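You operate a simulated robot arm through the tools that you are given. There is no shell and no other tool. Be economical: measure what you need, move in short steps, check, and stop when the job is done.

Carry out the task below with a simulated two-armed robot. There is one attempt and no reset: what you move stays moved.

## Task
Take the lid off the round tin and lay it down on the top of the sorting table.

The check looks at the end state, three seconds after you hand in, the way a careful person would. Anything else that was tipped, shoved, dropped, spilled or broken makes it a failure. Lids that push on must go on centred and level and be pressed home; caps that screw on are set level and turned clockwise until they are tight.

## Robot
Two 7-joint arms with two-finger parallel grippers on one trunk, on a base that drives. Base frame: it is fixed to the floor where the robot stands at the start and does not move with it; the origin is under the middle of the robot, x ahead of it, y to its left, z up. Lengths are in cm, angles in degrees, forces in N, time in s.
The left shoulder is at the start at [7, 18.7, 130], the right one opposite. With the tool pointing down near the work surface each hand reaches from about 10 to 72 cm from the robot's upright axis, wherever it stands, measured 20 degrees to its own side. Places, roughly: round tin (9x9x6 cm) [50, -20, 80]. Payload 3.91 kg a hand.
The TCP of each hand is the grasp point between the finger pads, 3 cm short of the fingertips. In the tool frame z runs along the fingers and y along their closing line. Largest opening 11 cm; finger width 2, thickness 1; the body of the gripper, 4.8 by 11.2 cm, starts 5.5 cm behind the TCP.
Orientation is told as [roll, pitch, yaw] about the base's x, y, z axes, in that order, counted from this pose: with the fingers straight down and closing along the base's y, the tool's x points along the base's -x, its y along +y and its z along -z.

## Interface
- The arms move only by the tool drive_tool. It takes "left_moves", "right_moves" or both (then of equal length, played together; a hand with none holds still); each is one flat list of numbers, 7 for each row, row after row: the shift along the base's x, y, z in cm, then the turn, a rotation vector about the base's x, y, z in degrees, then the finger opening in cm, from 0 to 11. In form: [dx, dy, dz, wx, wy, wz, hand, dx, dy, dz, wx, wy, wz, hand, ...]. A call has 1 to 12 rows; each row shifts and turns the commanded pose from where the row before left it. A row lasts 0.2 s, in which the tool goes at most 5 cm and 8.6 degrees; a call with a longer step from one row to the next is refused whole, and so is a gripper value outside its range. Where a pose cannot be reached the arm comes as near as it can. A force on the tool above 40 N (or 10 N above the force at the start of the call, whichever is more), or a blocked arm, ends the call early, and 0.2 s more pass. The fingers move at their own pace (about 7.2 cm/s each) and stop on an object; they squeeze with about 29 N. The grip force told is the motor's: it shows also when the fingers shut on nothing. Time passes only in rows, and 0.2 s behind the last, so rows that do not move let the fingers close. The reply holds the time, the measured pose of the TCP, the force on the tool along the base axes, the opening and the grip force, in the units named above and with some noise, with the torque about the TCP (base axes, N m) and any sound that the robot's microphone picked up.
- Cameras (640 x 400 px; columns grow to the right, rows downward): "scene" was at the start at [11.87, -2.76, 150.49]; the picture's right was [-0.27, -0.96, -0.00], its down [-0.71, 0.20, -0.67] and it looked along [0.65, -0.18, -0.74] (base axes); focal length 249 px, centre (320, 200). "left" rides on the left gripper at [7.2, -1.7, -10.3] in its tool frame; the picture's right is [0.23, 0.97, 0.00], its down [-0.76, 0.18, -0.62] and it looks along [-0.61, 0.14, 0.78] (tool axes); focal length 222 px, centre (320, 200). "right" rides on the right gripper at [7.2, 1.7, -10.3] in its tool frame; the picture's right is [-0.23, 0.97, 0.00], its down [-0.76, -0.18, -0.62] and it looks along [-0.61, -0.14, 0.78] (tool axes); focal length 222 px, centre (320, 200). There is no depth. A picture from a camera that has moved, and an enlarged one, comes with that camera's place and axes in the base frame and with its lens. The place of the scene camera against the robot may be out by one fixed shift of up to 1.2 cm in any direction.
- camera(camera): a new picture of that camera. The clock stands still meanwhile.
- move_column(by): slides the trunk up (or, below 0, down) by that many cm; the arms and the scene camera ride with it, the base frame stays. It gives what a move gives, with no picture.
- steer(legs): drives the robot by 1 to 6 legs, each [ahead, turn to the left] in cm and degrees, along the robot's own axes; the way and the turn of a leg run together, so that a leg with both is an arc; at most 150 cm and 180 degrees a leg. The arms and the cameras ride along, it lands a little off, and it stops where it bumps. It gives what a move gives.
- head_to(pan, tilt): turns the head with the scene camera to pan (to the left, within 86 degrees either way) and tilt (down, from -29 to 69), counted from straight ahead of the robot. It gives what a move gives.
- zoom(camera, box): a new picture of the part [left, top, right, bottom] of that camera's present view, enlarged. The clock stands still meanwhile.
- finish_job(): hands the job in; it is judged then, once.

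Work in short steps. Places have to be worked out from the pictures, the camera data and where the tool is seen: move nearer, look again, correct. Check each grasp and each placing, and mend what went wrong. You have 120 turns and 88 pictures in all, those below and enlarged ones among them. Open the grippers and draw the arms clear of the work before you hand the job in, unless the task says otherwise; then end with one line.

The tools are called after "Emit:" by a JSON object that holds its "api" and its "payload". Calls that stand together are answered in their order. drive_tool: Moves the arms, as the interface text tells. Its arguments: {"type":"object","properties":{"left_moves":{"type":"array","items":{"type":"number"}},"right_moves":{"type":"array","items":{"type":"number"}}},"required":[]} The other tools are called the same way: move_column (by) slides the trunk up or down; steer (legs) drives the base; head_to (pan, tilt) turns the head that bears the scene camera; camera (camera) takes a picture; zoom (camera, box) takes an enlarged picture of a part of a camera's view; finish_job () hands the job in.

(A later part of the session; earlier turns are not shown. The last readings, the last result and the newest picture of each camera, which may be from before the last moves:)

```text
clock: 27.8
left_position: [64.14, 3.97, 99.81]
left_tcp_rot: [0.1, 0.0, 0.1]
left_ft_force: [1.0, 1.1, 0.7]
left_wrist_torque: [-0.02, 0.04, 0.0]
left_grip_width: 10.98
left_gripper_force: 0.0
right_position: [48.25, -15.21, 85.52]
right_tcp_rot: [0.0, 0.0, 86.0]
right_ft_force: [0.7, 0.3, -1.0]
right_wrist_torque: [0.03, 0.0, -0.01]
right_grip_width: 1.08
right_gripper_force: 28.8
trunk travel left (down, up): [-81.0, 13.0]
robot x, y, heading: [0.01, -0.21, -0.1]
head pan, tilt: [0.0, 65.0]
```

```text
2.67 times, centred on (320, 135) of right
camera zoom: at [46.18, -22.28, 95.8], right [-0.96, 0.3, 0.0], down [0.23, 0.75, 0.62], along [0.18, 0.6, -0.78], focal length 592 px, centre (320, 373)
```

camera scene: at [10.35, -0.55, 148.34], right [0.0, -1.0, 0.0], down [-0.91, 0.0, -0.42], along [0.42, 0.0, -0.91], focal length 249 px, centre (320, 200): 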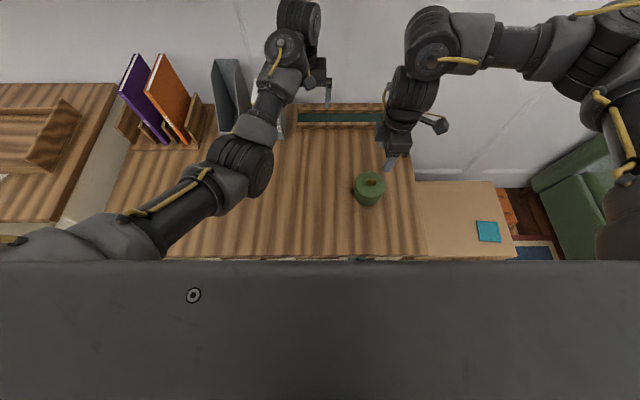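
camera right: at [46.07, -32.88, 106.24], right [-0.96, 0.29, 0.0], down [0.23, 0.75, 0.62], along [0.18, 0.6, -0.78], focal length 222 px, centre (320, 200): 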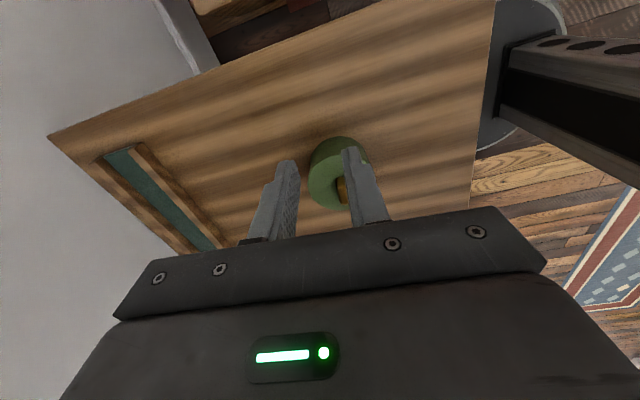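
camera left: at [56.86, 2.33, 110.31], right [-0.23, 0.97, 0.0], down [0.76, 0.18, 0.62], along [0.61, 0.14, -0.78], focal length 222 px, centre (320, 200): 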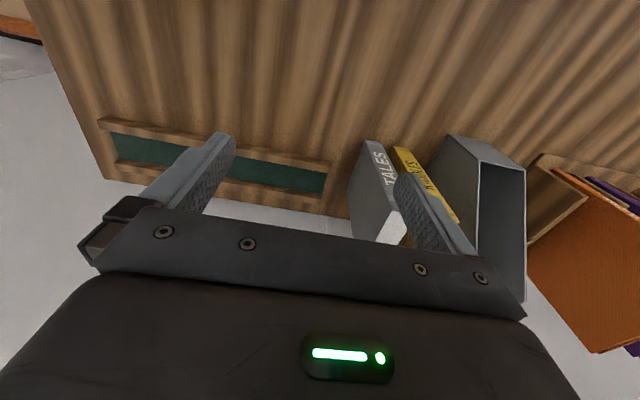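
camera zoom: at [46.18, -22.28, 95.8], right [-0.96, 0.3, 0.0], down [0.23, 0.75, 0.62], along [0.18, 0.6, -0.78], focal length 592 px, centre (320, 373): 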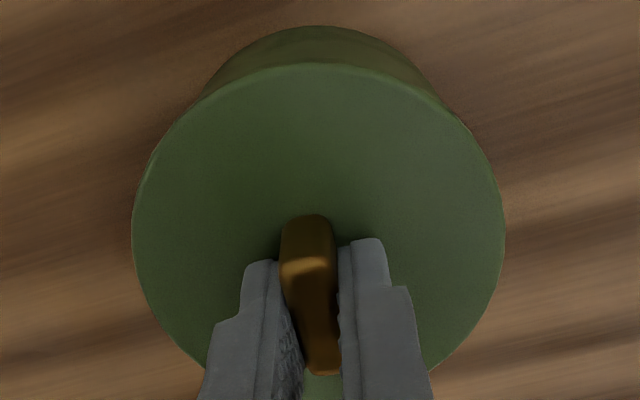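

The whole tin rises with the lid (~1.2 N), so the lid is tight. I set it back down; the left hand must hold the body while the right pulls.

Emit:
{"api": "drive_tool", "payload": {"right_moves": [0, 0, -0.5, 0, 0, 0, 0, 0, 0, -0.5, 0, 0, 0, 0, 0, 0, -0.25, 0, 0, 0, 0, 0, 0, 0, 0, 0, 0, 0]}}

Emit:
{"api": "drive_tool", "payload": {"right_moves": [0, 0, -0.1, 0, 0, 0, 0, 0, 0, 0, 0, 0, 0, 0]}}

Emit:
{"api": "drive_tool", "payload": {"right_moves": [0, 0, -0.1, 0, 0, 0, 0, 0, 0, 0, 0, 0, 0, 0]}}

```text
clock: 28.8
left_position: [64.06, 3.93, 99.79]
left_tcp_rot: [0.0, -0.1, 0.1]
left_ft_force: [0.7, -0.4, 0.4]
left_wrist_torque: [0.0, -0.01, -0.01]
left_grip_width: 11.02
left_gripper_force: 0.0
right_position: [48.26, -15.13, 84.18]
right_tcp_rot: [-0.1, 0.0, 85.9]
right_ft_force: [-0.5, 0.3, -1.7]
right_wrist_torque: [0.01, -0.01, -0.01]
right_grip_width: 1.09
right_gripper_force: 29.1
trunk travel left (down, up): [-81.0, 13.0]
robot x, y, heading: [0.31, 0.26, -0.1]
head pan, tilt: [0.0, 65.0]
```

```text
clock: 29.4
left_position: [64.12, 4.0, 99.79]
left_tcp_rot: [0.1, -0.2, 0.0]
left_ft_force: [0.1, -0.1, 0.2]
left_wrist_torque: [0.0, 0.02, 0.03]
left_grip_width: 11.01
left_gripper_force: 0.1
right_position: [48.36, -15.24, 84.17]
right_tcp_rot: [0.0, 0.1, 85.9]
right_ft_force: [-0.7, -0.2, -0.6]
right_wrist_torque: [0.01, -0.02, 0.03]
right_grip_width: 1.12
right_gripper_force: 29.1
trunk travel left (down, up): [-81.0, 13.0]
robot x, y, heading: [0.04, -0.05, 0.1]
head pan, tilt: [0.0, 65.0]
```

```text
clock: 30.0
left_position: [64.0, 3.97, 99.88]
left_tcp_rot: [-0.1, 0.0, 0.0]
left_ft_force: [1.2, 0.2, -0.4]
left_wrist_torque: [0.02, 0.01, 0.0]
left_grip_width: 10.99
left_gripper_force: 0.1
right_position: [48.24, -15.32, 84.21]
right_tcp_rot: [-0.1, 0.0, 85.8]
right_ft_force: [0.4, -2.6, 10.1]
right_wrist_torque: [-0.17, 0.08, 0.04]
right_grip_width: 1.11
right_gripper_force: 28.7
trunk travel left (down, up): [-81.0, 13.0]
robot x, y, heading: [0.4, -0.24, -0.3]
head pan, tilt: [0.0, 65.0]
```

The tin stands again. Now I bring the left hand back to [48, 12], yawed 90°, before tilting it to point toward the tin.

Emit:
{"api": "drive_tool", "payload": {"left_moves": [-1.45, 0.8, 0, 0, 0, 8.2, 11, -1.45, 0.8, 0, 0, 0, 8.2, 11, -1.45, 0.8, 0, 0, 0, 8.2, 11, -1.45, 0.8, 0, 0, 0, 8.2, 11, -1.45, 0.8, 0, 0, 0, 8.2, 11, -1.45, 0.8, 0, 0, 0, 8.2, 11, -1.45, 0.8, 0, 0, 0, 8.2, 11, -1.45, 0.8, 0, 0, 0, 8.2, 11, -1.45, 0.8, 0, 0, 0, 8.2, 11, -1.45, 0.8, 0, 0, 0, 8.2, 11, -1.45, 0.8, 0, 0, 0, 8.0, 11]}}

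Emit:
{"api": "drive_tool", "payload": {"left_moves": [0, 0, -1, -8.2, 0, 0, 11, 0, 0, -1, -8.2, 0, 0, 11, 0, 0, -1, -8.2, 0, 0, 11, 0, 0, -1, -8.2, 0, 0, 11, 0, 0, -1, -8.2, 0, 0, 11, 0, 0, -1, -8, 0, 0, 11, 0, 0, -1, -8, 0, 0, 11, 0, 0, -1, -8, 0, 0, 11]}}

Emit:
{"api": "camera", "payload": {"camera": "scene"}}

Emit:
{"api": "camera", "payload": {"camera": "left"}}

```text
clock: 32.4
left_position: [41.3, 17.66, 84.03]
left_tcp_rot: [-0.2, 0.0, 90.1]
left_ft_force: [-0.4, 1.0, 0.2]
left_wrist_torque: [-0.01, 0.02, -0.02]
left_grip_width: 11.02
left_gripper_force: 0.1
left hand out of reach, approached as far as the arm can: row 1, 2, 3, 4, 5, 6, 7, 8, 9, 10
right_position: [48.13, -15.26, 84.18]
right_tcp_rot: [0.0, 0.0, 85.9]
right_ft_force: [1.0, 0.1, 17.8]
right_wrist_torque: [0.03, 0.02, 0.01]
right_grip_width: 1.11
right_gripper_force: 29.0
trunk travel left (down, up): [-81.0, 13.0]
robot x, y, heading: [-0.33, -0.16, -0.1]
head pan, tilt: [0.0, 65.0]
```

```text
clock: 33.4
left_position: [40.45, 26.87, 78.54]
left_tcp_rot: [1.1, 23.4, 91.4]
left_ft_force: [0.6, 0.9, 0.5]
left_wrist_torque: [0.03, 0.01, -0.01]
left_grip_width: 11.03
left_gripper_force: 0.1
left hand out of reach, approached as far as the arm can: row 5
right_position: [48.22, -15.03, 84.12]
right_tcp_rot: [-0.1, -0.1, 86.0]
right_ft_force: [-1.9, 0.6, 7.2]
right_wrist_torque: [-0.06, 0.13, -0.06]
right_grip_width: 1.11
right_gripper_force: 29.0
trunk travel left (down, up): [-81.0, 13.0]
robot x, y, heading: [0.27, -0.31, -0.2]
head pan, tilt: [0.0, 65.0]
stopped in row 5 (left hand): the arm was blocked; the commanded pose is now the measured one
```

```text
51 pictures are left
camera scene: at [10.21, -0.59, 148.33], right [0.0, -1.0, 0.0], down [-0.91, 0.0, -0.42], along [0.42, 0.0, -0.91], focal length 249 px, centre (320, 200)
```

scene: 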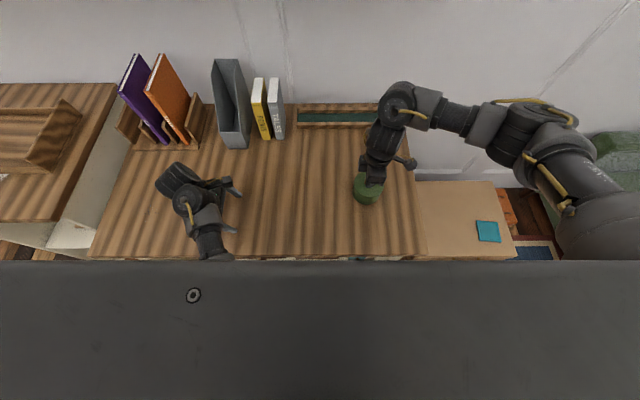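

```text
50 pictures are left
camera left: at [42.43, 24.39, 91.06], right [-0.97, -0.23, 0.11], down [-0.19, 0.94, 0.27], along [-0.16, 0.24, -0.96], focal length 222 px, centre (320, 200)
```

left: 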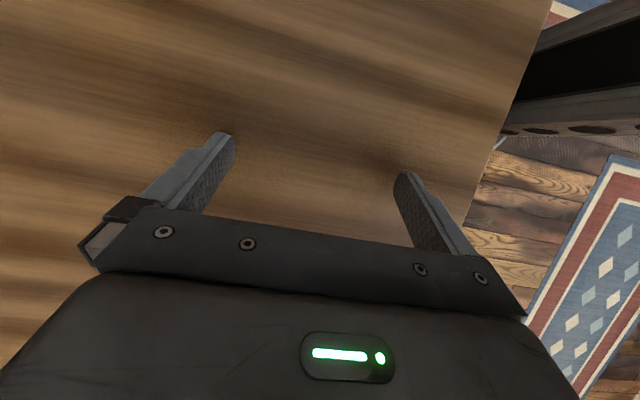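

The left arm ran into its limits at yaw +90. I raise it and undo that rotation; then I'll approach from the front-left (fingers pointing +x/−y), which is more natural for this arm.

Emit:
{"api": "drive_tool", "payload": {"left_moves": [0, 0, 2, 0, 0, 0, 11, 0, 0, 3, 0, 0, 0, 11, 0, 0, 3, 8, 0, 0, 11, 0, 0, 3, 8, 0, 0, 11, 0, 0, 3, 7.4, 0, 0, 11, 0, 0, 0, 0, 0, 0, 11]}}

```text
clock: 34.8
left_position: [34.78, 23.75, 83.32]
left_tcp_rot: [0.5, 2.6, 91.4]
left_ft_force: [-0.4, -0.2, -0.8]
left_wrist_torque: [-0.01, -0.02, -0.01]
left_grip_width: 11.02
left_gripper_force: 0.1
left hand out of reach, approached as far as the arm can: row 1, 2, 3, 4, 5
right_position: [48.14, -15.04, 84.04]
right_tcp_rot: [-0.1, 0.0, 85.8]
right_ft_force: [-2.8, 0.0, 10.2]
right_wrist_torque: [0.0, 0.09, 0.03]
right_grip_width: 1.11
right_gripper_force: 28.3
trunk travel left (down, up): [-81.0, 13.0]
robot x, y, heading: [0.14, 0.08, 0.1]
head pan, tilt: [0.0, 65.0]
```

Next I unwind the yaw.

Emit:
{"api": "drive_tool", "payload": {"left_moves": [0, 0, 0, 0, 0, -8, 11, 0, 0, 0, 0, 0, -8, 11, 0, 0, 0, 0, 0, -8, 11, 0, 0, 0, 0, 0, -8, 11, 0, 0, 0, 0, 0, -8, 11, 0, 0, 0, 0, 0, -8, 11, 0, 0, 0, 0, 0, -8, 11, 0, 0, 0, 0, 0, -8, 11, 0, 0, 0, 0, 0, -8, 11, 0, 0, 0, 0, 0, -8, 11, 0, 0, 0, 0, 0, -8, 11, 0, 0, 0, 0, 0, 0, 11]}}

Emit:
{"api": "camera", "payload": {"camera": "left"}}

```text
clock: 37.1
left_position: [34.86, 23.6, 83.26]
left_tcp_rot: [0.5, -0.1, 13.5]
left_ft_force: [7.2, -20.3, -12.6]
left_wrist_torque: [3.05, -0.14, 1.89]
left_grip_width: 10.98
left_gripper_force: 0.1
right_position: [48.25, -15.21, 84.11]
right_tcp_rot: [-0.1, 0.0, 85.8]
right_ft_force: [-2.6, 0.0, 5.0]
right_wrist_torque: [-0.11, 0.06, -0.04]
right_grip_width: 1.09
right_gripper_force: 28.5
trunk travel left (down, up): [-81.0, 13.0]
robot x, y, heading: [-0.2, 0.05, 0.1]
head pan, tilt: [0.0, 65.0]
stopped in row 11 (left hand): the force on the tool passed its limit (the readings are from after the stop); the commanded pose is now the measured one
```

```text
49 pictures are left
camera left: at [28.18, 20.22, 93.71], right [-0.45, 0.89, 0.01], down [0.7, 0.35, 0.63], along [0.56, 0.28, -0.78], focal length 222 px, centre (320, 200)
```

left: 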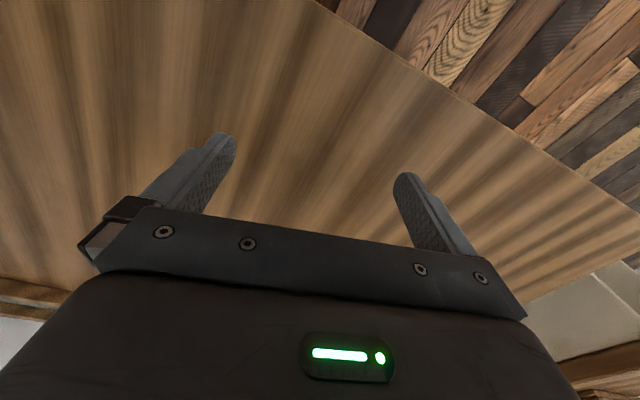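

Something pressed the left hand (probably its camera near the robot's own body). I move it forward and up.

Emit:
{"api": "drive_tool", "payload": {"left_moves": [2, 0, 1, 0, 0, 0, 11, 3, 0, 2, 0, 0, 0, 11, 3, 0, 3, 0, 0, 0, 11, 2, 0, 3, 0, 0, 0, 11, 0, 0, 3, 0, 0, -6, 11, 0, 0, 3, 0, 0, -7, 11, 0, 0, 0, 0, 0, 0, 11]}}

Emit:
{"api": "head_to", "payload": {"pan": 20, "tilt": 50}}

Emit:
{"api": "camera", "payload": {"camera": "scene"}}

```text
clock: 37.5
left_position: [34.96, 23.81, 82.98]
left_tcp_rot: [0.4, 0.2, 13.5]
left_ft_force: [4.8, -4.8, -5.0]
left_wrist_torque: [0.6, 0.16, 0.41]
left_grip_width: 10.99
left_gripper_force: 0.0
left hand out of reach, approached as far as the arm can: row 1
right_position: [48.42, -15.17, 84.22]
right_tcp_rot: [-0.1, -0.1, 85.9]
right_ft_force: [-1.8, -0.2, 2.7]
right_wrist_torque: [-0.07, 0.06, -0.02]
right_grip_width: 1.09
right_gripper_force: 28.8
trunk travel left (down, up): [-81.0, 13.0]
robot x, y, heading: [-0.33, -0.19, 0.2]
head pan, tilt: [0.0, 65.0]
stopped in row 1 (left hand): the force on the tool passed its limit (the readings are from after the stop); the commanded pose is now the measured one
```

```text
clock: 38.3
left_position: [35.03, 23.88, 83.08]
left_tcp_rot: [0.4, 0.2, 13.6]
left_ft_force: [3.7, -10.5, -7.2]
left_wrist_torque: [1.51, -0.14, 0.9]
left_grip_width: 10.98
left_gripper_force: 0.1
right_position: [48.34, -15.14, 84.3]
right_tcp_rot: [-0.1, -0.1, 85.9]
right_ft_force: [-0.7, 1.1, 4.6]
right_wrist_torque: [-0.03, 0.02, -0.03]
right_grip_width: 1.1
right_gripper_force: 29.0
trunk travel left (down, up): [-81.0, 13.0]
robot x, y, heading: [0.24, 0.02, 0.1]
head pan, tilt: [20.0, 50.0]
```

```text
48 pictures are left
camera scene: at [11.41, 2.03, 150.16], right [0.34, -0.94, 0.0], down [-0.72, -0.26, -0.64], along [0.6, 0.22, -0.77], focal length 249 px, centre (320, 200)
```

scene: 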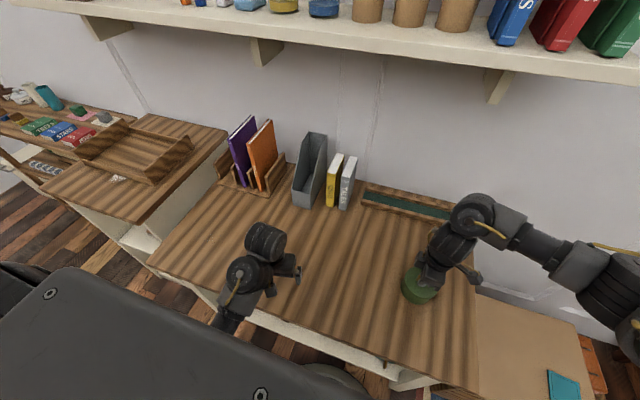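

The left forearm seems to be down at the table's near edge. I look closer at it.

Emit:
{"api": "head_to", "payload": {"pan": 55, "tilt": 62}}

Emit:
{"api": "camera", "payload": {"camera": "scene"}}

```text
clock: 39.3
left_position: [34.95, 23.68, 83.09]
left_tcp_rot: [0.3, 0.1, 13.6]
left_ft_force: [2.2, -12.4, -7.3]
left_wrist_torque: [1.79, -0.26, 1.07]
left_grip_width: 11.01
left_gripper_force: 0.1
right_position: [48.23, -15.19, 84.18]
right_tcp_rot: [-0.2, 0.0, 85.9]
right_ft_force: [0.8, 0.4, 5.9]
right_wrist_torque: [0.01, 0.07, 0.0]
right_grip_width: 1.1
right_gripper_force: 29.7
trunk travel left (down, up): [-81.0, 13.0]
robot x, y, heading: [-0.1, -0.06, 0.1]
head pan, tilt: [55.0, 62.0]
```

```text
47 pictures are left
camera scene: at [7.87, 4.69, 148.68], right [0.82, -0.57, 0.0], down [-0.51, -0.72, -0.47], along [0.27, 0.38, -0.88], focal length 249 px, centre (320, 200)
```

scene: 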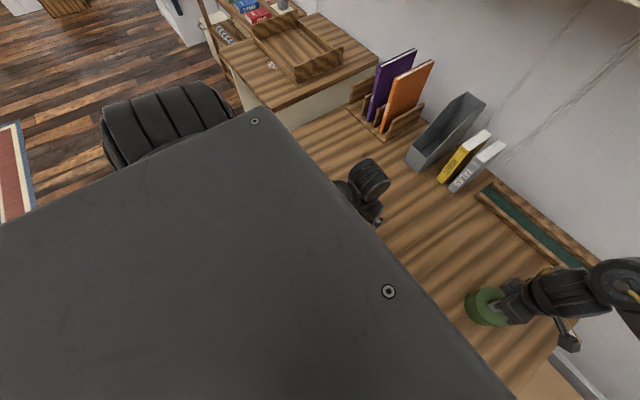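

The trouble began with the last yaw step; I undo that a bit and then move forward in small steps.

Emit:
{"api": "drive_tool", "payload": {"left_moves": [0, 0, 0, 0, 0, 8, 11, 0, 0, 0, 0, 0, 8, 11]}}

Emit:
{"api": "drive_tool", "payload": {"left_moves": [1, 0, 0, 0, 0, 0, 11, 2, 0, 0, 0, 0, 0, 11, 2, 0, 0, 0, 0, 0, 11, 2, 0, 0, 0, 0, 0, 11, 0, 0, 0, 0, 0, 0, 11]}}

```text
clock: 39.9
left_position: [35.03, 23.62, 82.94]
left_tcp_rot: [0.3, 0.0, 29.7]
left_ft_force: [0.2, -0.6, 0.0]
left_wrist_torque: [-0.01, -0.01, -0.01]
left_grip_width: 11.0
left_gripper_force: 0.1
right_position: [48.22, -15.16, 84.18]
right_tcp_rot: [0.0, 0.0, 85.9]
right_ft_force: [0.5, 0.7, 6.5]
right_wrist_torque: [0.08, 0.0, -0.01]
right_grip_width: 1.09
right_gripper_force: 29.5
trunk travel left (down, up): [-81.0, 13.0]
robot x, y, heading: [0.34, -0.23, 0.1]
head pan, tilt: [55.0, 62.0]
```

```text
clock: 41.1
left_position: [42.14, 23.52, 82.99]
left_tcp_rot: [0.4, 0.1, 29.7]
left_ft_force: [0.4, 0.1, 0.7]
left_wrist_torque: [0.01, -0.03, 0.0]
left_grip_width: 11.01
left_gripper_force: 0.0
right_position: [48.4, -15.23, 84.09]
right_tcp_rot: [-0.2, 0.1, 86.0]
right_ft_force: [0.5, 0.1, 7.3]
right_wrist_torque: [0.01, 0.05, 0.01]
right_grip_width: 1.12
right_gripper_force: 29.1
trunk travel left (down, up): [-81.0, 13.0]
robot x, y, heading: [0.32, -0.48, -0.2]
head pan, tilt: [55.0, 62.0]
```

Free again. Now forward and up, then finish unwinding the yaw.

Emit:
{"api": "drive_tool", "payload": {"left_moves": [2, 0, 2, 0, 0, 0, 11, 2, 0, 2, 0, 0, 0, 11, 2, 0, 2, 0, 0, 0, 11, 2, 0, 2, 0, 0, 0, 11, 0, 0, 2, 0, 0, 0, 11, 0, 0, 2, 0, 0, -8, 11, 0, 0, 0, 0, 0, -8, 11, 0, 0, 0, 0, 0, -8, 11, 0, 0, 0, 0, 0, -6, 11, 0, 0, 0, 0, 0, 0, 11]}}

Emit:
{"api": "head_to", "payload": {"pan": 0, "tilt": 60}}

Emit:
{"api": "camera", "payload": {"camera": "scene"}}

```text
clock: 42.9
left_position: [40.71, 23.23, 83.13]
left_tcp_rot: [0.4, -0.1, 13.5]
left_ft_force: [8.0, -18.6, -16.3]
left_wrist_torque: [2.85, -0.25, 1.71]
left_grip_width: 11.0
left_gripper_force: 0.0
left hand out of reach, approached as far as the arm can: row 1, 2, 3, 4, 5, 6
right_position: [48.22, -15.01, 84.16]
right_tcp_rot: [0.1, -0.2, 86.0]
right_ft_force: [-2.3, -0.9, 6.2]
right_wrist_torque: [-0.08, 0.07, -0.03]
right_grip_width: 1.1
right_gripper_force: 29.5
trunk travel left (down, up): [-81.0, 13.0]
robot x, y, heading: [-0.14, 0.12, 0.1]
head pan, tilt: [55.0, 62.0]
stopped in row 8 (left hand): the force on the tool passed its limit (the readings are from after the stop); the commanded pose is now the measured one
```

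```text
clock: 44.1
left_position: [40.79, 23.25, 83.13]
left_tcp_rot: [0.3, 0.0, 13.4]
left_ft_force: [11.3, -37.9, -29.0]
left_wrist_torque: [5.54, -0.85, 3.29]
left_grip_width: 11.0
left_gripper_force: 0.0
right_position: [48.15, -15.02, 84.11]
right_tcp_rot: [-0.1, 0.0, 86.0]
right_ft_force: [-0.5, 0.9, 6.3]
right_wrist_torque: [0.03, 0.01, 0.0]
right_grip_width: 1.07
right_gripper_force: 29.3
trunk travel left (down, up): [-81.0, 13.0]
robot x, y, heading: [0.08, -0.01, -0.1]
head pan, tilt: [0.0, 60.0]
```

```text
46 pictures are left
camera scene: at [10.8, -0.58, 148.91], right [0.0, -1.0, 0.0], down [-0.87, 0.0, -0.5], along [0.5, 0.0, -0.87], focal length 249 px, centre (320, 200)
```

scene: 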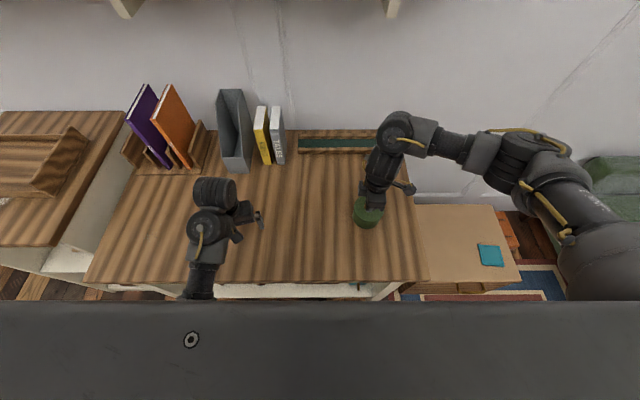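

The contact recurs at yaw ≈ 13°, so it's the left hand against its own forearm: the wrist is folded. Straightening it (pitching fingers forward) should free it, and is the pose I need anyway.

Emit:
{"api": "drive_tool", "payload": {"left_moves": [0, 0, 0, 0, 0, 8, 11, 0, 0, 0, 0, 0, 8, 11]}}

Emit:
{"api": "drive_tool", "payload": {"left_moves": [0, 0, 0.5, 3.9, -7, 0, 11, 0, 0, 0.5, 3.9, -7, 0, 11, 0, 0, 0.5, 3.9, -7, 0, 11, 0, 0, 0.5, 3.9, -7, 0, 11, 0, 0, 0, 0, 0, 0, 11]}}

```text
clock: 44.7
left_position: [40.72, 23.32, 83.09]
left_tcp_rot: [0.2, 0.0, 29.4]
left_ft_force: [0.3, 0.2, 0.6]
left_wrist_torque: [-0.05, 0.01, -0.04]
left_grip_width: 11.02
left_gripper_force: 0.0
right_position: [48.23, -15.09, 84.07]
right_tcp_rot: [-0.1, 0.0, 85.9]
right_ft_force: [-0.1, 0.3, 7.0]
right_wrist_torque: [0.02, -0.01, 0.0]
right_grip_width: 1.1
right_gripper_force: 29.1
trunk travel left (down, up): [-81.0, 13.0]
robot x, y, heading: [-0.07, -0.21, -0.1]
head pan, tilt: [0.0, 60.0]
```

```text
clock: 45.9
left_position: [40.76, 23.31, 85.25]
left_tcp_rot: [0.3, -32.1, 29.3]
left_ft_force: [0.4, -0.1, -1.0]
left_wrist_torque: [0.05, 0.01, -0.02]
left_grip_width: 11.0
left_gripper_force: 0.1
right_position: [48.32, -15.08, 84.09]
right_tcp_rot: [0.0, -0.1, 86.1]
right_ft_force: [0.3, 0.7, 9.0]
right_wrist_torque: [-0.01, 0.02, -0.02]
right_grip_width: 1.09
right_gripper_force: 29.0
trunk travel left (down, up): [-81.0, 13.0]
robot x, y, heading: [-0.13, -0.1, 0.1]
head pan, tilt: [0.0, 60.0]
```

Pitching works. I now raise the hand further and yaw back.

Emit:
{"api": "drive_tool", "payload": {"left_moves": [0, 0, 1.5, 0, 0, -8, 11, 0, 0, 1.5, 0, 0, -8, 11, 0, 0, 1.5, 0, 0, -8, 11, 0, 0, 1.5, 0, 0, -6, 11, 0, 0, 0, 0, 0, 0, 11]}}

Emit:
{"api": "camera", "payload": {"camera": "scene"}}

```text
clock: 47.1
left_position: [40.59, 23.44, 91.22]
left_tcp_rot: [0.2, -32.1, -0.5]
left_ft_force: [-1.0, -0.4, -1.0]
left_wrist_torque: [0.0, 0.03, -0.02]
left_grip_width: 10.99
left_gripper_force: 0.0
right_position: [48.26, -15.09, 84.08]
right_tcp_rot: [0.0, 0.1, 86.0]
right_ft_force: [0.4, -0.3, 9.1]
right_wrist_torque: [0.05, 0.05, -0.03]
right_grip_width: 1.1
right_gripper_force: 28.3
trunk travel left (down, up): [-81.0, 13.0]
robot x, y, heading: [0.22, -0.14, 0.0]
head pan, tilt: [0.0, 60.0]
```

```text
45 pictures are left
camera scene: at [10.81, -0.53, 148.91], right [0.0, -1.0, 0.0], down [-0.87, 0.0, -0.5], along [0.5, 0.0, -0.87], focal length 249 px, centre (320, 200)
```

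scene: 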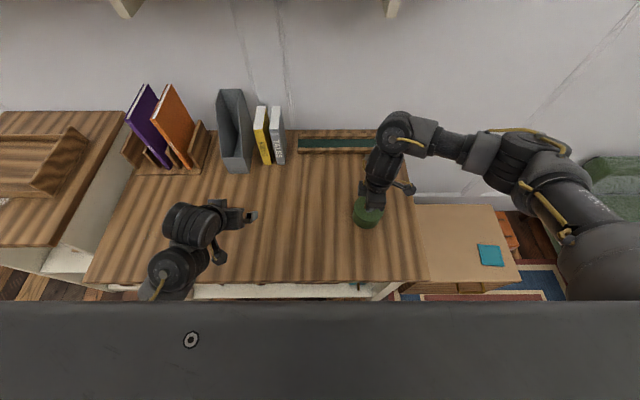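

Good. Next I pitch to about -75° and yaw to -45° while shifting right toward staging at [38.5, -5, 88].

Emit:
{"api": "drive_tool", "payload": {"left_moves": [0, 0, 0, 0, -8.5, 0, 11, 0, 0, 0, 0, -8.5, 0, 11, 0, 0, 0, 0, -8.5, 0, 11, 0, 0, 0, 0, -8.5, 0, 11, 0, 0, 0, 0, -8.5, 0, 11, 0, 0, 0, 0, 0, 0, 11]}}

Emit:
{"api": "drive_tool", "payload": {"left_moves": [-0.3, -4, 0, 0, 0, -7.5, 11, -0.3, -4, 0, 0, 0, -7.5, 11, -0.3, -4, 0, 0, 0, -7.5, 11, -0.3, -4, 0, 0, 0, -7.5, 11, -0.3, -4, 0, 0, 0, -7.5, 11, -0.3, -4, 0, 0, 0, -7.5, 11, -0.3, -4, -1, 0, 0, 0, 11, 0, 0, 0, 0, 0, 0, 11]}}

Emit:
{"api": "camera", "payload": {"camera": "scene"}}

Emit:
{"api": "camera", "payload": {"camera": "left"}}

```text
clock: 48.5
left_position: [40.74, 20.71, 91.49]
left_tcp_rot: [-0.5, -61.8, -1.2]
left_ft_force: [-0.2, -0.7, 0.6]
left_wrist_torque: [0.0, 0.03, 0.0]
left_grip_width: 10.99
left_gripper_force: 0.1
left hand out of reach, approached as far as the arm can: row 2, 3
right_position: [48.23, -15.19, 84.11]
right_tcp_rot: [-0.2, 0.0, 86.0]
right_ft_force: [-2.9, -0.8, 7.9]
right_wrist_torque: [-0.06, 0.12, 0.01]
right_grip_width: 1.13
right_gripper_force: 28.8
trunk travel left (down, up): [-81.0, 13.0]
robot x, y, heading: [-0.35, -0.15, -0.0]
head pan, tilt: [0.0, 60.0]
```

```text
clock: 50.3
left_position: [33.1, -8.5, 95.95]
left_tcp_rot: [-0.1, -61.6, -46.3]
left_ft_force: [-0.2, 0.1, 0.4]
left_wrist_torque: [-0.01, -0.01, -0.01]
left_grip_width: 11.02
left_gripper_force: 0.1
left hand out of reach, approached as far as the arm can: row 3, 4, 5, 6, 7
right_position: [48.19, -15.23, 84.34]
right_tcp_rot: [-0.1, 0.1, 85.9]
right_ft_force: [-2.2, -1.1, 7.2]
right_wrist_torque: [0.12, 0.05, 0.04]
right_grip_width: 1.09
right_gripper_force: 28.5
trunk travel left (down, up): [-81.0, 13.0]
robot x, y, heading: [0.14, -0.21, -0.3]
head pan, tilt: [0.0, 60.0]
```

```text
44 pictures are left
camera scene: at [10.79, -0.5, 148.91], right [0.0, -1.0, 0.0], down [-0.87, 0.0, -0.5], along [0.5, 0.0, -0.87], focal length 249 px, centre (320, 200)
```

scene: 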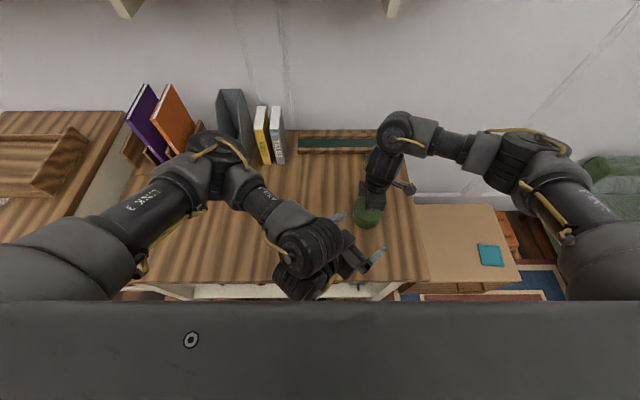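

```text
43 pictures are left
camera left: at [23.25, -0.61, 94.58], right [0.63, 0.75, -0.2], down [0.0, 0.26, 0.97], along [0.78, -0.61, 0.16], focal length 222 px, centre (320, 200)
```

left: 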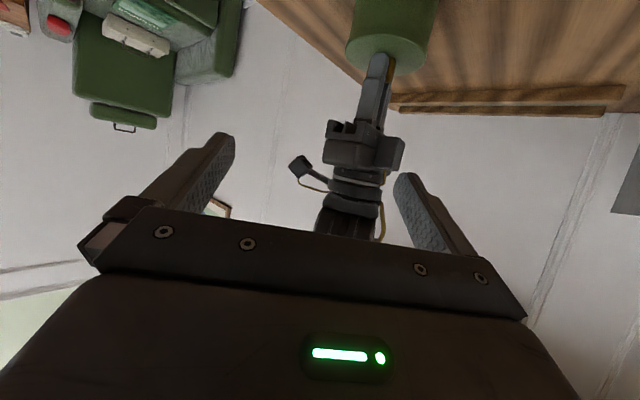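

The camera sits under the hand when fingers point forward, so I'll use a ~50° downward slant, which keeps it above the table. First, this left view sees the tin from the side; I zoom for the lid seam.

Emit:
{"api": "zoom", "payload": {"camera": "left", "box": [330, 0, 458, 80]}}

```text
5.00 times, centred on (394, 40) of left
camera zoom: at [23.25, -0.61, 94.58], right [0.63, 0.75, -0.2], down [0.0, 0.26, 0.97], along [0.78, -0.61, 0.16], focal length 1111 px, centre (-50, 1000)
```

zoom: 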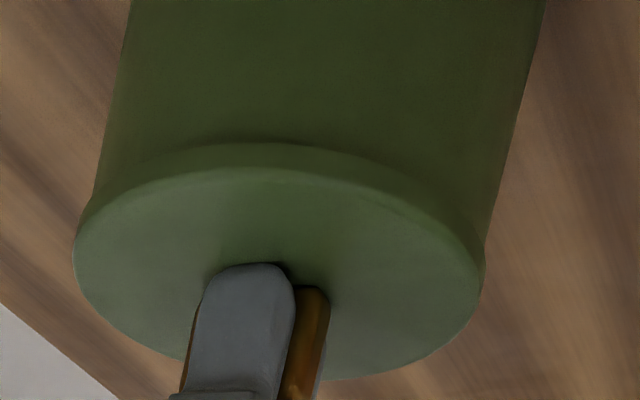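

The lid is only about 0.8 cm thick, slightly wider than the body, so there's body to hold below z≈80.2. I reduce the pitch to give a 50° down slant while moving gently forward.

Emit:
{"api": "drive_tool", "payload": {"left_moves": [0.5, 0, -0.5, 5.2, 5, 0, 11, 0.5, 0, -0.5, 5.2, 5, 0, 11, 0.5, 0, -0.5, 5.2, 5, 0, 11, 0, 0, 0, 0, 0, 0, 11]}}

Emit:
{"api": "camera", "payload": {"camera": "left"}}

```text
clock: 51.3
left_position: [34.56, -8.41, 94.16]
left_tcp_rot: [-0.6, -40.0, -46.2]
left_ft_force: [-0.5, 0.4, 0.2]
left_wrist_torque: [0.03, 0.0, 0.0]
left_grip_width: 10.99
left_gripper_force: 0.1
right_position: [48.3, -15.18, 84.13]
right_tcp_rot: [-0.1, -0.1, 86.0]
right_ft_force: [-1.0, -1.1, 8.7]
right_wrist_torque: [0.03, 0.05, -0.01]
right_grip_width: 1.1
right_gripper_force: 29.0
trunk travel left (down, up): [-81.0, 13.0]
robot x, y, heading: [-0.23, -0.4, -0.0]
head pan, tilt: [0.0, 60.0]
```

```text
41 pictures are left
camera left: at [25.08, -0.76, 97.63], right [0.59, 0.8, -0.15], down [0.26, -0.01, 0.97], along [0.77, -0.61, -0.21], focal length 222 px, centre (320, 200)
```

left: 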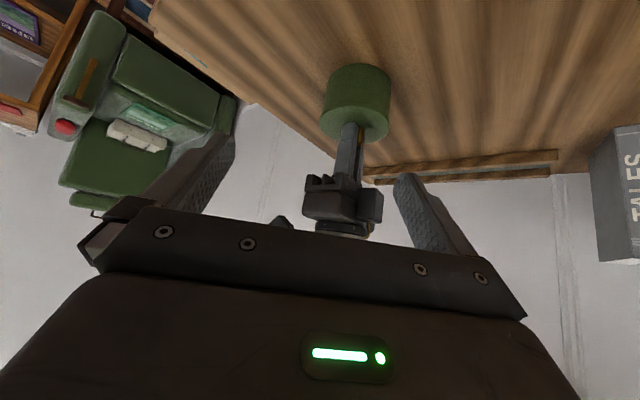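

Tracking is good. I move down to staging 10 cm from the tin axis: [41.25, -7.96, 80.5].

Emit:
{"api": "drive_tool", "payload": {"left_moves": [1.3, 0.1, -2.5, 0, 0, 0, 11, 1.3, 0.1, -2.5, 0, 0, 0, 11, 1.3, 0.1, -2.5, 0, 0, 0, 11, 1.3, 0.1, -2.5, 0, 0, 0, 11, 1.4, 0.05, -2, 0, 0, 0, 11, 0, 0, -1.5, 0, 0, 0, 11, 0, 0, 0, 0, 0, 0, 11]}}

Emit:
{"api": "camera", "payload": {"camera": "left"}}

Emit:
{"api": "camera", "payload": {"camera": "scene"}}

```text
clock: 52.9
left_position: [41.21, -7.93, 80.63]
left_tcp_rot: [-0.4, -40.0, -46.2]
left_ft_force: [-0.5, -0.1, 0.4]
left_wrist_torque: [-0.01, 0.01, 0.01]
left_grip_width: 11.0
left_gripper_force: 0.0
right_position: [48.22, -15.13, 84.19]
right_tcp_rot: [-0.1, -0.1, 86.0]
right_ft_force: [0.4, -1.4, 8.5]
right_wrist_torque: [-0.05, 0.0, 0.0]
right_grip_width: 1.1
right_gripper_force: 29.1
trunk travel left (down, up): [-81.0, 13.0]
robot x, y, heading: [0.15, -0.07, 0.1]
head pan, tilt: [0.0, 60.0]
```

```text
40 pictures are left
camera left: at [31.65, -0.28, 83.94], right [0.59, 0.8, -0.15], down [0.26, -0.01, 0.97], along [0.77, -0.61, -0.21], focal length 222 px, centre (320, 200)
```

left: 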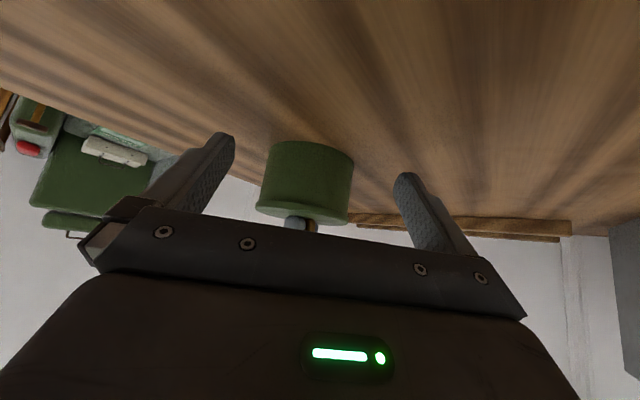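

```text
39 pictures are left
camera scene: at [10.79, -0.61, 148.91], right [0.0, -1.0, 0.0], down [-0.87, 0.0, -0.5], along [0.5, 0.0, -0.87], focal length 249 px, centre (320, 200)
```

scene: 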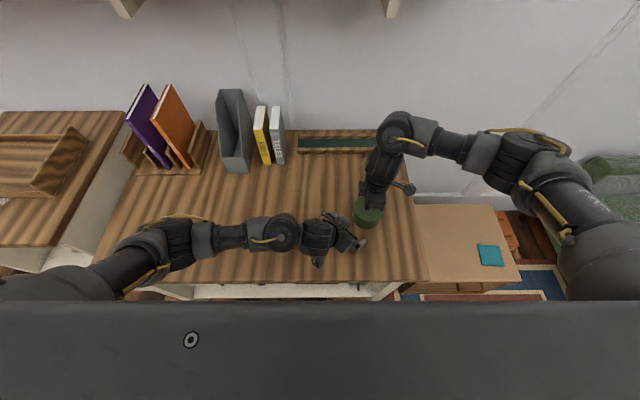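

Lateral alignment is within ~2 mm. I lower to z≈78.7 and advance along the finger azimuth in steps.

Emit:
{"api": "drive_tool", "payload": {"left_moves": [0, 0, -1, 0, 0, 0, 11, 0, 0, -0.9, 0, 0, 0, 11, 0.69, -0.72, 0, 0, 0, 0, 11, 0.69, -0.72, 0, 0, 0, 0, 11, 0.69, -0.72, 0, 0, 0, 0, 11, 0.69, -0.72, 0, 0, 0, 0, 11, 0, 0, 0, 0, 0, 0, 11]}}

Emit:
{"api": "camera", "payload": {"camera": "left"}}

Emit:
{"api": "zoom", "payload": {"camera": "scene", "box": [290, 160, 430, 280]}}

```text
clock: 54.5
left_position: [44.08, -10.78, 78.77]
left_tcp_rot: [-0.4, -40.0, -46.2]
left_ft_force: [-0.4, 0.1, -0.2]
left_wrist_torque: [0.02, 0.0, 0.01]
left_grip_width: 11.01
left_gripper_force: 0.0
right_position: [48.18, -15.1, 84.12]
right_tcp_rot: [-0.1, 0.0, 86.0]
right_ft_force: [0.8, -0.5, 8.7]
right_wrist_torque: [-0.03, 0.0, -0.04]
right_grip_width: 1.12
right_gripper_force: 29.0
trunk travel left (down, up): [-81.0, 13.0]
robot x, y, heading: [-0.05, -0.15, 0.1]
head pan, tilt: [0.0, 60.0]
```

```text
38 pictures are left
camera left: at [34.46, -3.11, 82.16], right [0.59, 0.8, -0.15], down [0.26, -0.01, 0.97], along [0.77, -0.61, -0.21], focal length 222 px, centre (320, 200)
```

left: 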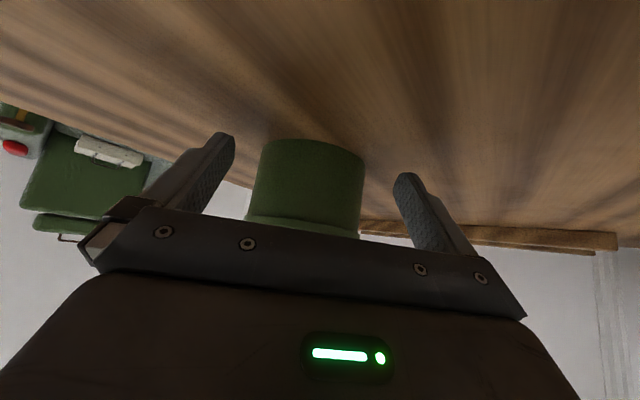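

```text
3.33 times, centred on (360, 220) of scene
camera zoom: at [10.79, -0.59, 148.91], right [0.0, -1.0, 0.0], down [-0.87, 0.0, -0.5], along [0.5, 0.0, -0.87], focal length 829 px, centre (187, 133)
```

zoom: 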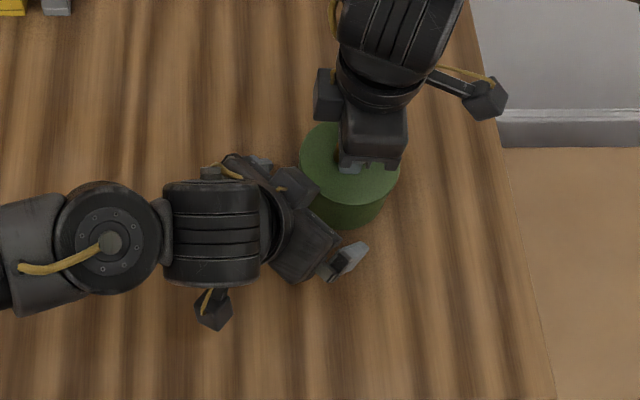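

Still centred between the fingers. I advance 3 cm more and check clearance between the two hands.

Emit:
{"api": "drive_tool", "payload": {"left_moves": [0.69, -0.72, 0, 0, 0, 0, 11, 0.69, -0.72, 0, 0, 0, 0, 11, 0.69, -0.72, 0, 0, 0, 0, 11, 0, 0, 0, 0, 0, 0, 11]}}

Emit:
{"api": "camera", "payload": {"camera": "left"}}

Emit:
{"api": "zoom", "payload": {"camera": "scene", "box": [320, 160, 420, 250]}}

Emit:
{"api": "camera", "payload": {"camera": "right"}}

```text
clock: 55.5
left_position: [46.08, -12.96, 78.74]
left_tcp_rot: [-0.5, -39.9, -46.3]
left_ft_force: [0.3, -0.2, 0.6]
left_wrist_torque: [-0.02, -0.02, 0.0]
left_grip_width: 11.02
left_gripper_force: 0.1
right_position: [48.21, -15.2, 84.12]
right_tcp_rot: [-0.1, 0.0, 86.0]
right_ft_force: [-0.4, -0.4, 9.0]
right_wrist_torque: [0.04, -0.02, 0.0]
right_grip_width: 1.1
right_gripper_force: 28.6
trunk travel left (down, up): [-81.0, 13.0]
robot x, y, heading: [-0.04, 0.13, -0.0]
head pan, tilt: [0.0, 60.0]
```

```text
36 pictures are left
camera left: at [36.57, -5.24, 82.17], right [0.59, 0.8, -0.15], down [0.26, -0.01, 0.97], along [0.77, -0.61, -0.21], focal length 222 px, centre (320, 200)
```

left: 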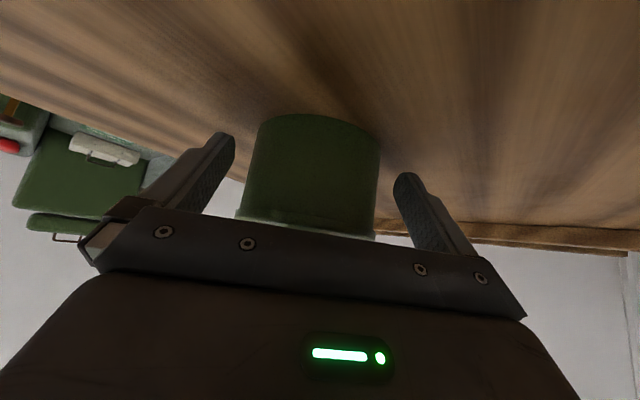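

```text
4.44 times, centred on (370, 205) of scene
camera zoom: at [10.79, -0.58, 148.91], right [0.0, -1.0, 0.0], down [-0.87, 0.0, -0.5], along [0.5, 0.0, -0.87], focal length 1106 px, centre (98, 178)
```

zoom: 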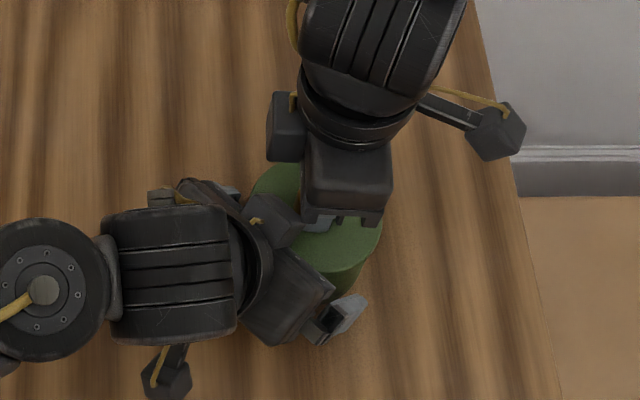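

```text
34 pictures are left
camera right: at [46.13, -22.21, 94.45], right [-0.96, 0.3, 0.0], down [0.23, 0.75, 0.62], along [0.18, 0.6, -0.78], focal length 222 px, centre (320, 200)
```

right: 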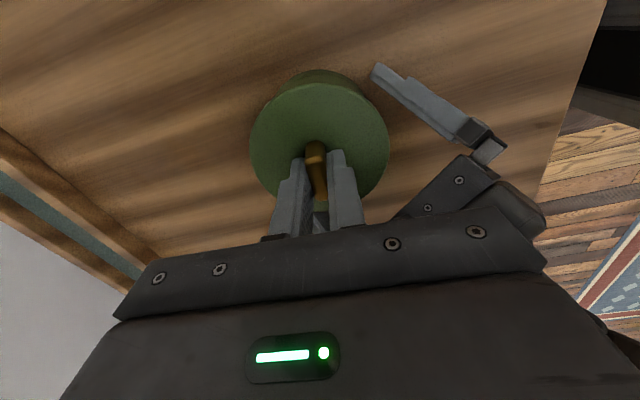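

Clear so far, about 3 cm from the tin axis. I advance another 1.5 cm in half-centimetre steps with the force guard.

Emit:
{"api": "drive_tool", "payload": {"left_moves": [0.35, -0.36, 0, 0, 0, 0, 11, 0.35, -0.36, 0, 0, 0, 0, 11, 0.35, -0.36, 0, 0, 0, 0, 11, 0, 0, 0, 0, 0, 0, 11]}}

Emit:
{"api": "camera", "payload": {"camera": "right"}}

Emit:
{"api": "zoom", "payload": {"camera": "scene", "box": [320, 160, 420, 250]}}

```text
clock: 56.5
left_position: [47.32, -14.18, 78.6]
left_tcp_rot: [-0.5, -39.9, -46.3]
left_ft_force: [-23.3, 26.0, 9.0]
left_wrist_torque: [-1.87, -1.67, -0.21]
left_grip_width: 10.99
left_gripper_force: 0.0
right_position: [48.45, -15.36, 84.23]
right_tcp_rot: [-0.2, 0.2, 85.7]
right_ft_force: [23.4, -24.0, 0.6]
right_wrist_torque: [0.87, 0.42, 0.19]
right_grip_width: 1.09
right_gripper_force: 29.4
trunk travel left (down, up): [-81.0, 13.0]
robot x, y, heading: [-0.19, 0.18, -0.1]
head pan, tilt: [0.0, 60.0]
```

```text
33 pictures are left
camera right: at [46.21, -22.43, 94.5], right [-0.95, 0.3, -0.01], down [0.23, 0.75, 0.62], along [0.19, 0.59, -0.78], focal length 222 px, centre (320, 200)
```

right: 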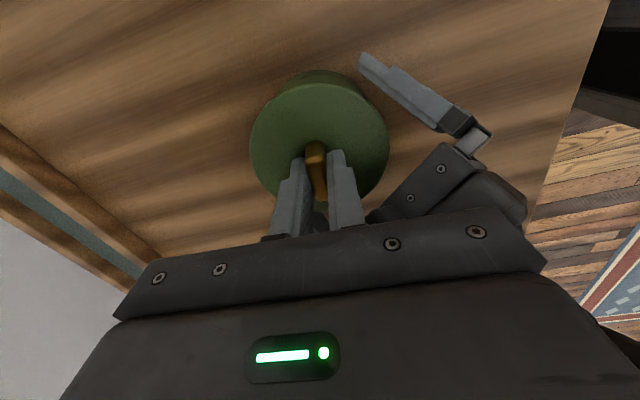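

```text
4.44 times, centred on (370, 205) of scene
camera zoom: at [10.77, -0.57, 148.91], right [0.0, -1.0, 0.0], down [-0.87, 0.0, -0.5], along [0.5, 0.0, -0.87], focal length 1106 px, centre (98, 178)
```

zoom: 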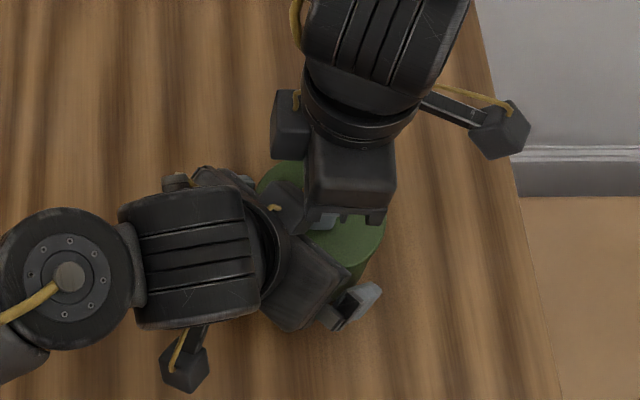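

The hands touch (the left palm housing against the right fingers, ~33 N). I back out 2 cm, flatten the left hand to a 40° slant (which draws the housing back), then re-advance.

Emit:
{"api": "drive_tool", "payload": {"left_moves": [-0.7, 0.72, 0, 0, 0, 0, 11, -0.7, 0.72, 0.3, 0, 0, 0, 11, 0, 0, 0, -3.6, -3.45, 0, 11, 0, 0, 0, -3.6, -3.45, 0, 11, 0, 0, 0, 0, 0, 0, 11]}}

Emit:
{"api": "camera", "payload": {"camera": "left"}}

Emit:
{"api": "zoom", "payload": {"camera": "scene", "box": [320, 160, 420, 250]}}

```text
clock: 57.7
left_position: [45.75, -12.65, 79.16]
left_tcp_rot: [-0.5, -50.1, -46.2]
left_ft_force: [0.3, -0.8, -0.4]
left_wrist_torque: [0.03, -0.01, 0.04]
left_grip_width: 11.01
left_gripper_force: 0.0
right_position: [48.18, -15.1, 84.07]
right_tcp_rot: [0.0, 0.0, 86.0]
right_ft_force: [-1.4, 3.7, 8.3]
right_wrist_torque: [0.21, 0.06, -0.03]
right_grip_width: 1.09
right_gripper_force: 29.3
trunk travel left (down, up): [-81.0, 13.0]
robot x, y, heading: [0.04, -0.09, -0.0]
head pan, tilt: [0.0, 60.0]
```

```text
31 pictures are left
camera left: at [35.96, -4.66, 80.3], right [0.61, 0.77, -0.18], down [0.14, 0.12, 0.98], along [0.78, -0.62, -0.04], focal length 222 px, centre (320, 200)
```

left: 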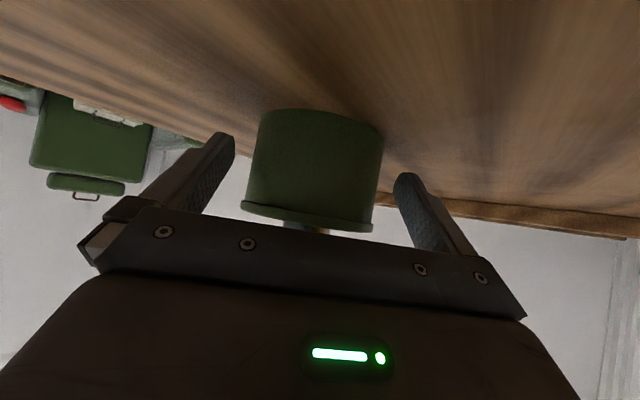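

```text
4.44 times, centred on (370, 205) of scene
camera zoom: at [10.78, -0.57, 148.91], right [0.0, -1.0, 0.0], down [-0.87, 0.0, -0.5], along [0.5, 0.0, -0.87], focal length 1106 px, centre (98, 178)
```

zoom: 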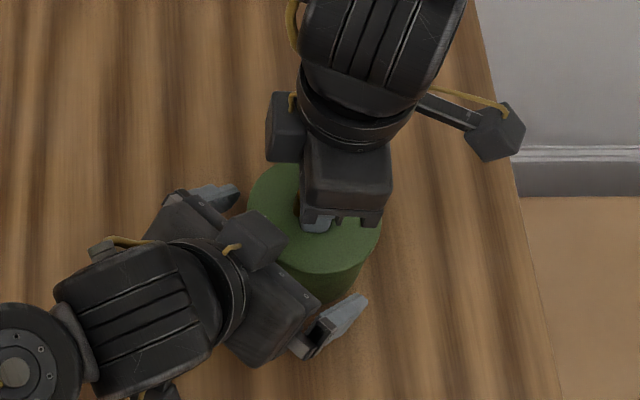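

Much better clearance, both fingers straddle the tin evenly. I advance 1.7 cm and lower 0.5 cm.

Emit:
{"api": "drive_tool", "payload": {"left_moves": [0.4, -0.42, -0.3, 0, 0, 0, 11, 0.4, -0.42, -0.3, 0, 0, 0, 11, 0.4, -0.42, 0, 0, 0, 0, 11, 0, 0, 0, 0, 0, 0, 11]}}

Emit:
{"api": "camera", "payload": {"camera": "left"}}

Emit:
{"api": "zoom", "payload": {"camera": "scene", "box": [320, 160, 420, 250]}}

```text
clock: 58.7
left_position: [47.0, -13.93, 78.33]
left_tcp_rot: [-0.6, -50.0, -46.2]
left_ft_force: [-0.4, -0.2, -0.6]
left_wrist_torque: [0.03, -0.01, -0.03]
left_grip_width: 11.0
left_gripper_force: 0.0
right_position: [48.25, -15.05, 84.09]
right_tcp_rot: [0.0, 0.0, 86.0]
right_ft_force: [-1.9, 2.5, 6.5]
right_wrist_torque: [0.25, 0.02, 0.02]
right_grip_width: 1.09
right_gripper_force: 28.9
trunk travel left (down, up): [-81.0, 13.0]
robot x, y, heading: [0.32, -0.01, -0.1]
head pan, tilt: [0.0, 60.0]
```

```text
29 pictures are left
camera left: at [37.18, -5.94, 79.64], right [0.61, 0.77, -0.18], down [0.14, 0.12, 0.98], along [0.78, -0.62, -0.04], focal length 222 px, centre (320, 200)
```

left: 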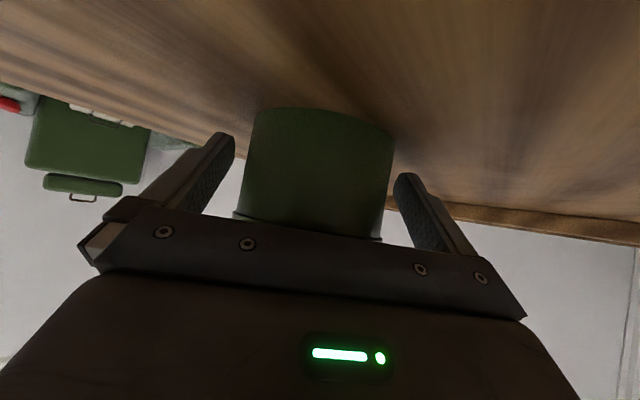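

```text
4.44 times, centred on (370, 205) of scene
camera zoom: at [10.8, -0.55, 148.91], right [0.0, -1.0, 0.0], down [-0.87, 0.0, -0.5], along [0.5, 0.0, -0.87], focal length 1106 px, centre (98, 178)
```

zoom: 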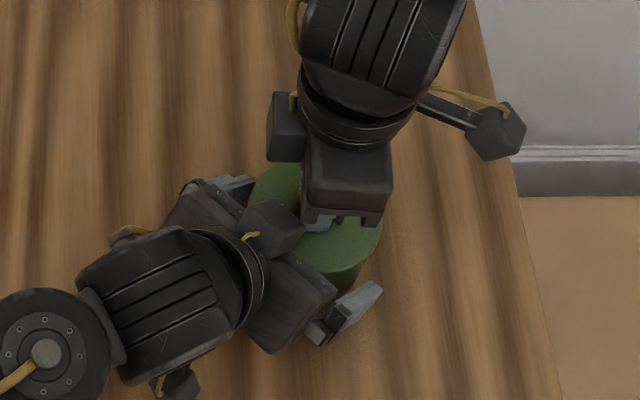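

No contact and b≈1.7 cm. I close the left fingers on the body.

Emit:
{"api": "drive_tool", "payload": {"left_moves": [0, 0, 0, 0, 0, 0, 10, 0, 0, 0, 0, 0, 0, 9.4, 0, 0, 0, 0, 0, 0, 9.0, 0, 0, 0, 0, 0, 0, 8.5, 0, 0, 0, 0, 0, 0, 7, 0, 0, 0, 0, 0, 0, 7]}}

Emit:
{"api": "camera", "payload": {"camera": "left"}}

Emit:
{"api": "camera", "payload": {"camera": "right"}}

```text
clock: 60.1
left_position: [46.87, -14.0, 78.4]
left_tcp_rot: [-0.7, -50.1, -46.3]
left_ft_force: [-8.4, -6.7, 0.4]
left_wrist_torque: [0.08, -0.29, -0.22]
left_grip_width: 8.66
left_gripper_force: 29.0
right_position: [48.25, -15.06, 84.1]
right_tcp_rot: [-0.2, -0.1, 86.0]
right_ft_force: [5.1, 4.9, 3.9]
right_wrist_torque: [0.03, -0.07, -0.03]
right_grip_width: 1.08
right_gripper_force: 29.4
trunk travel left (down, up): [-81.0, 13.0]
robot x, y, heading: [-0.09, -0.14, 0.1]
head pan, tilt: [0.0, 60.0]
```

```text
27 pictures are left
camera left: at [37.12, -6.04, 79.65], right [0.61, 0.77, -0.18], down [0.14, 0.12, 0.98], along [0.78, -0.62, -0.04], focal length 222 px, centre (320, 200)
```

left: 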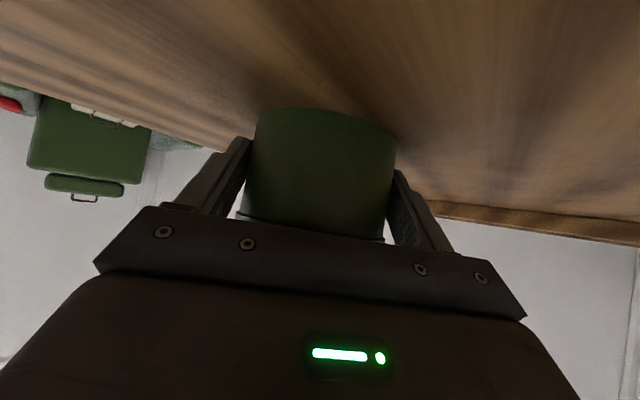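

```text
26 pictures are left
camera right: at [46.15, -22.21, 94.45], right [-0.96, 0.3, 0.0], down [0.23, 0.75, 0.62], along [0.19, 0.6, -0.78], focal length 222 px, centre (320, 200)
```

right: 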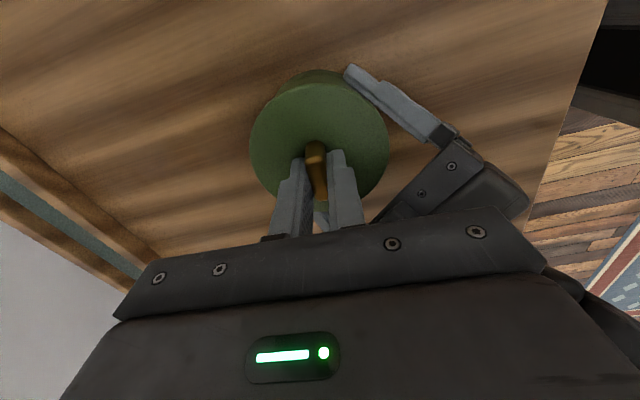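

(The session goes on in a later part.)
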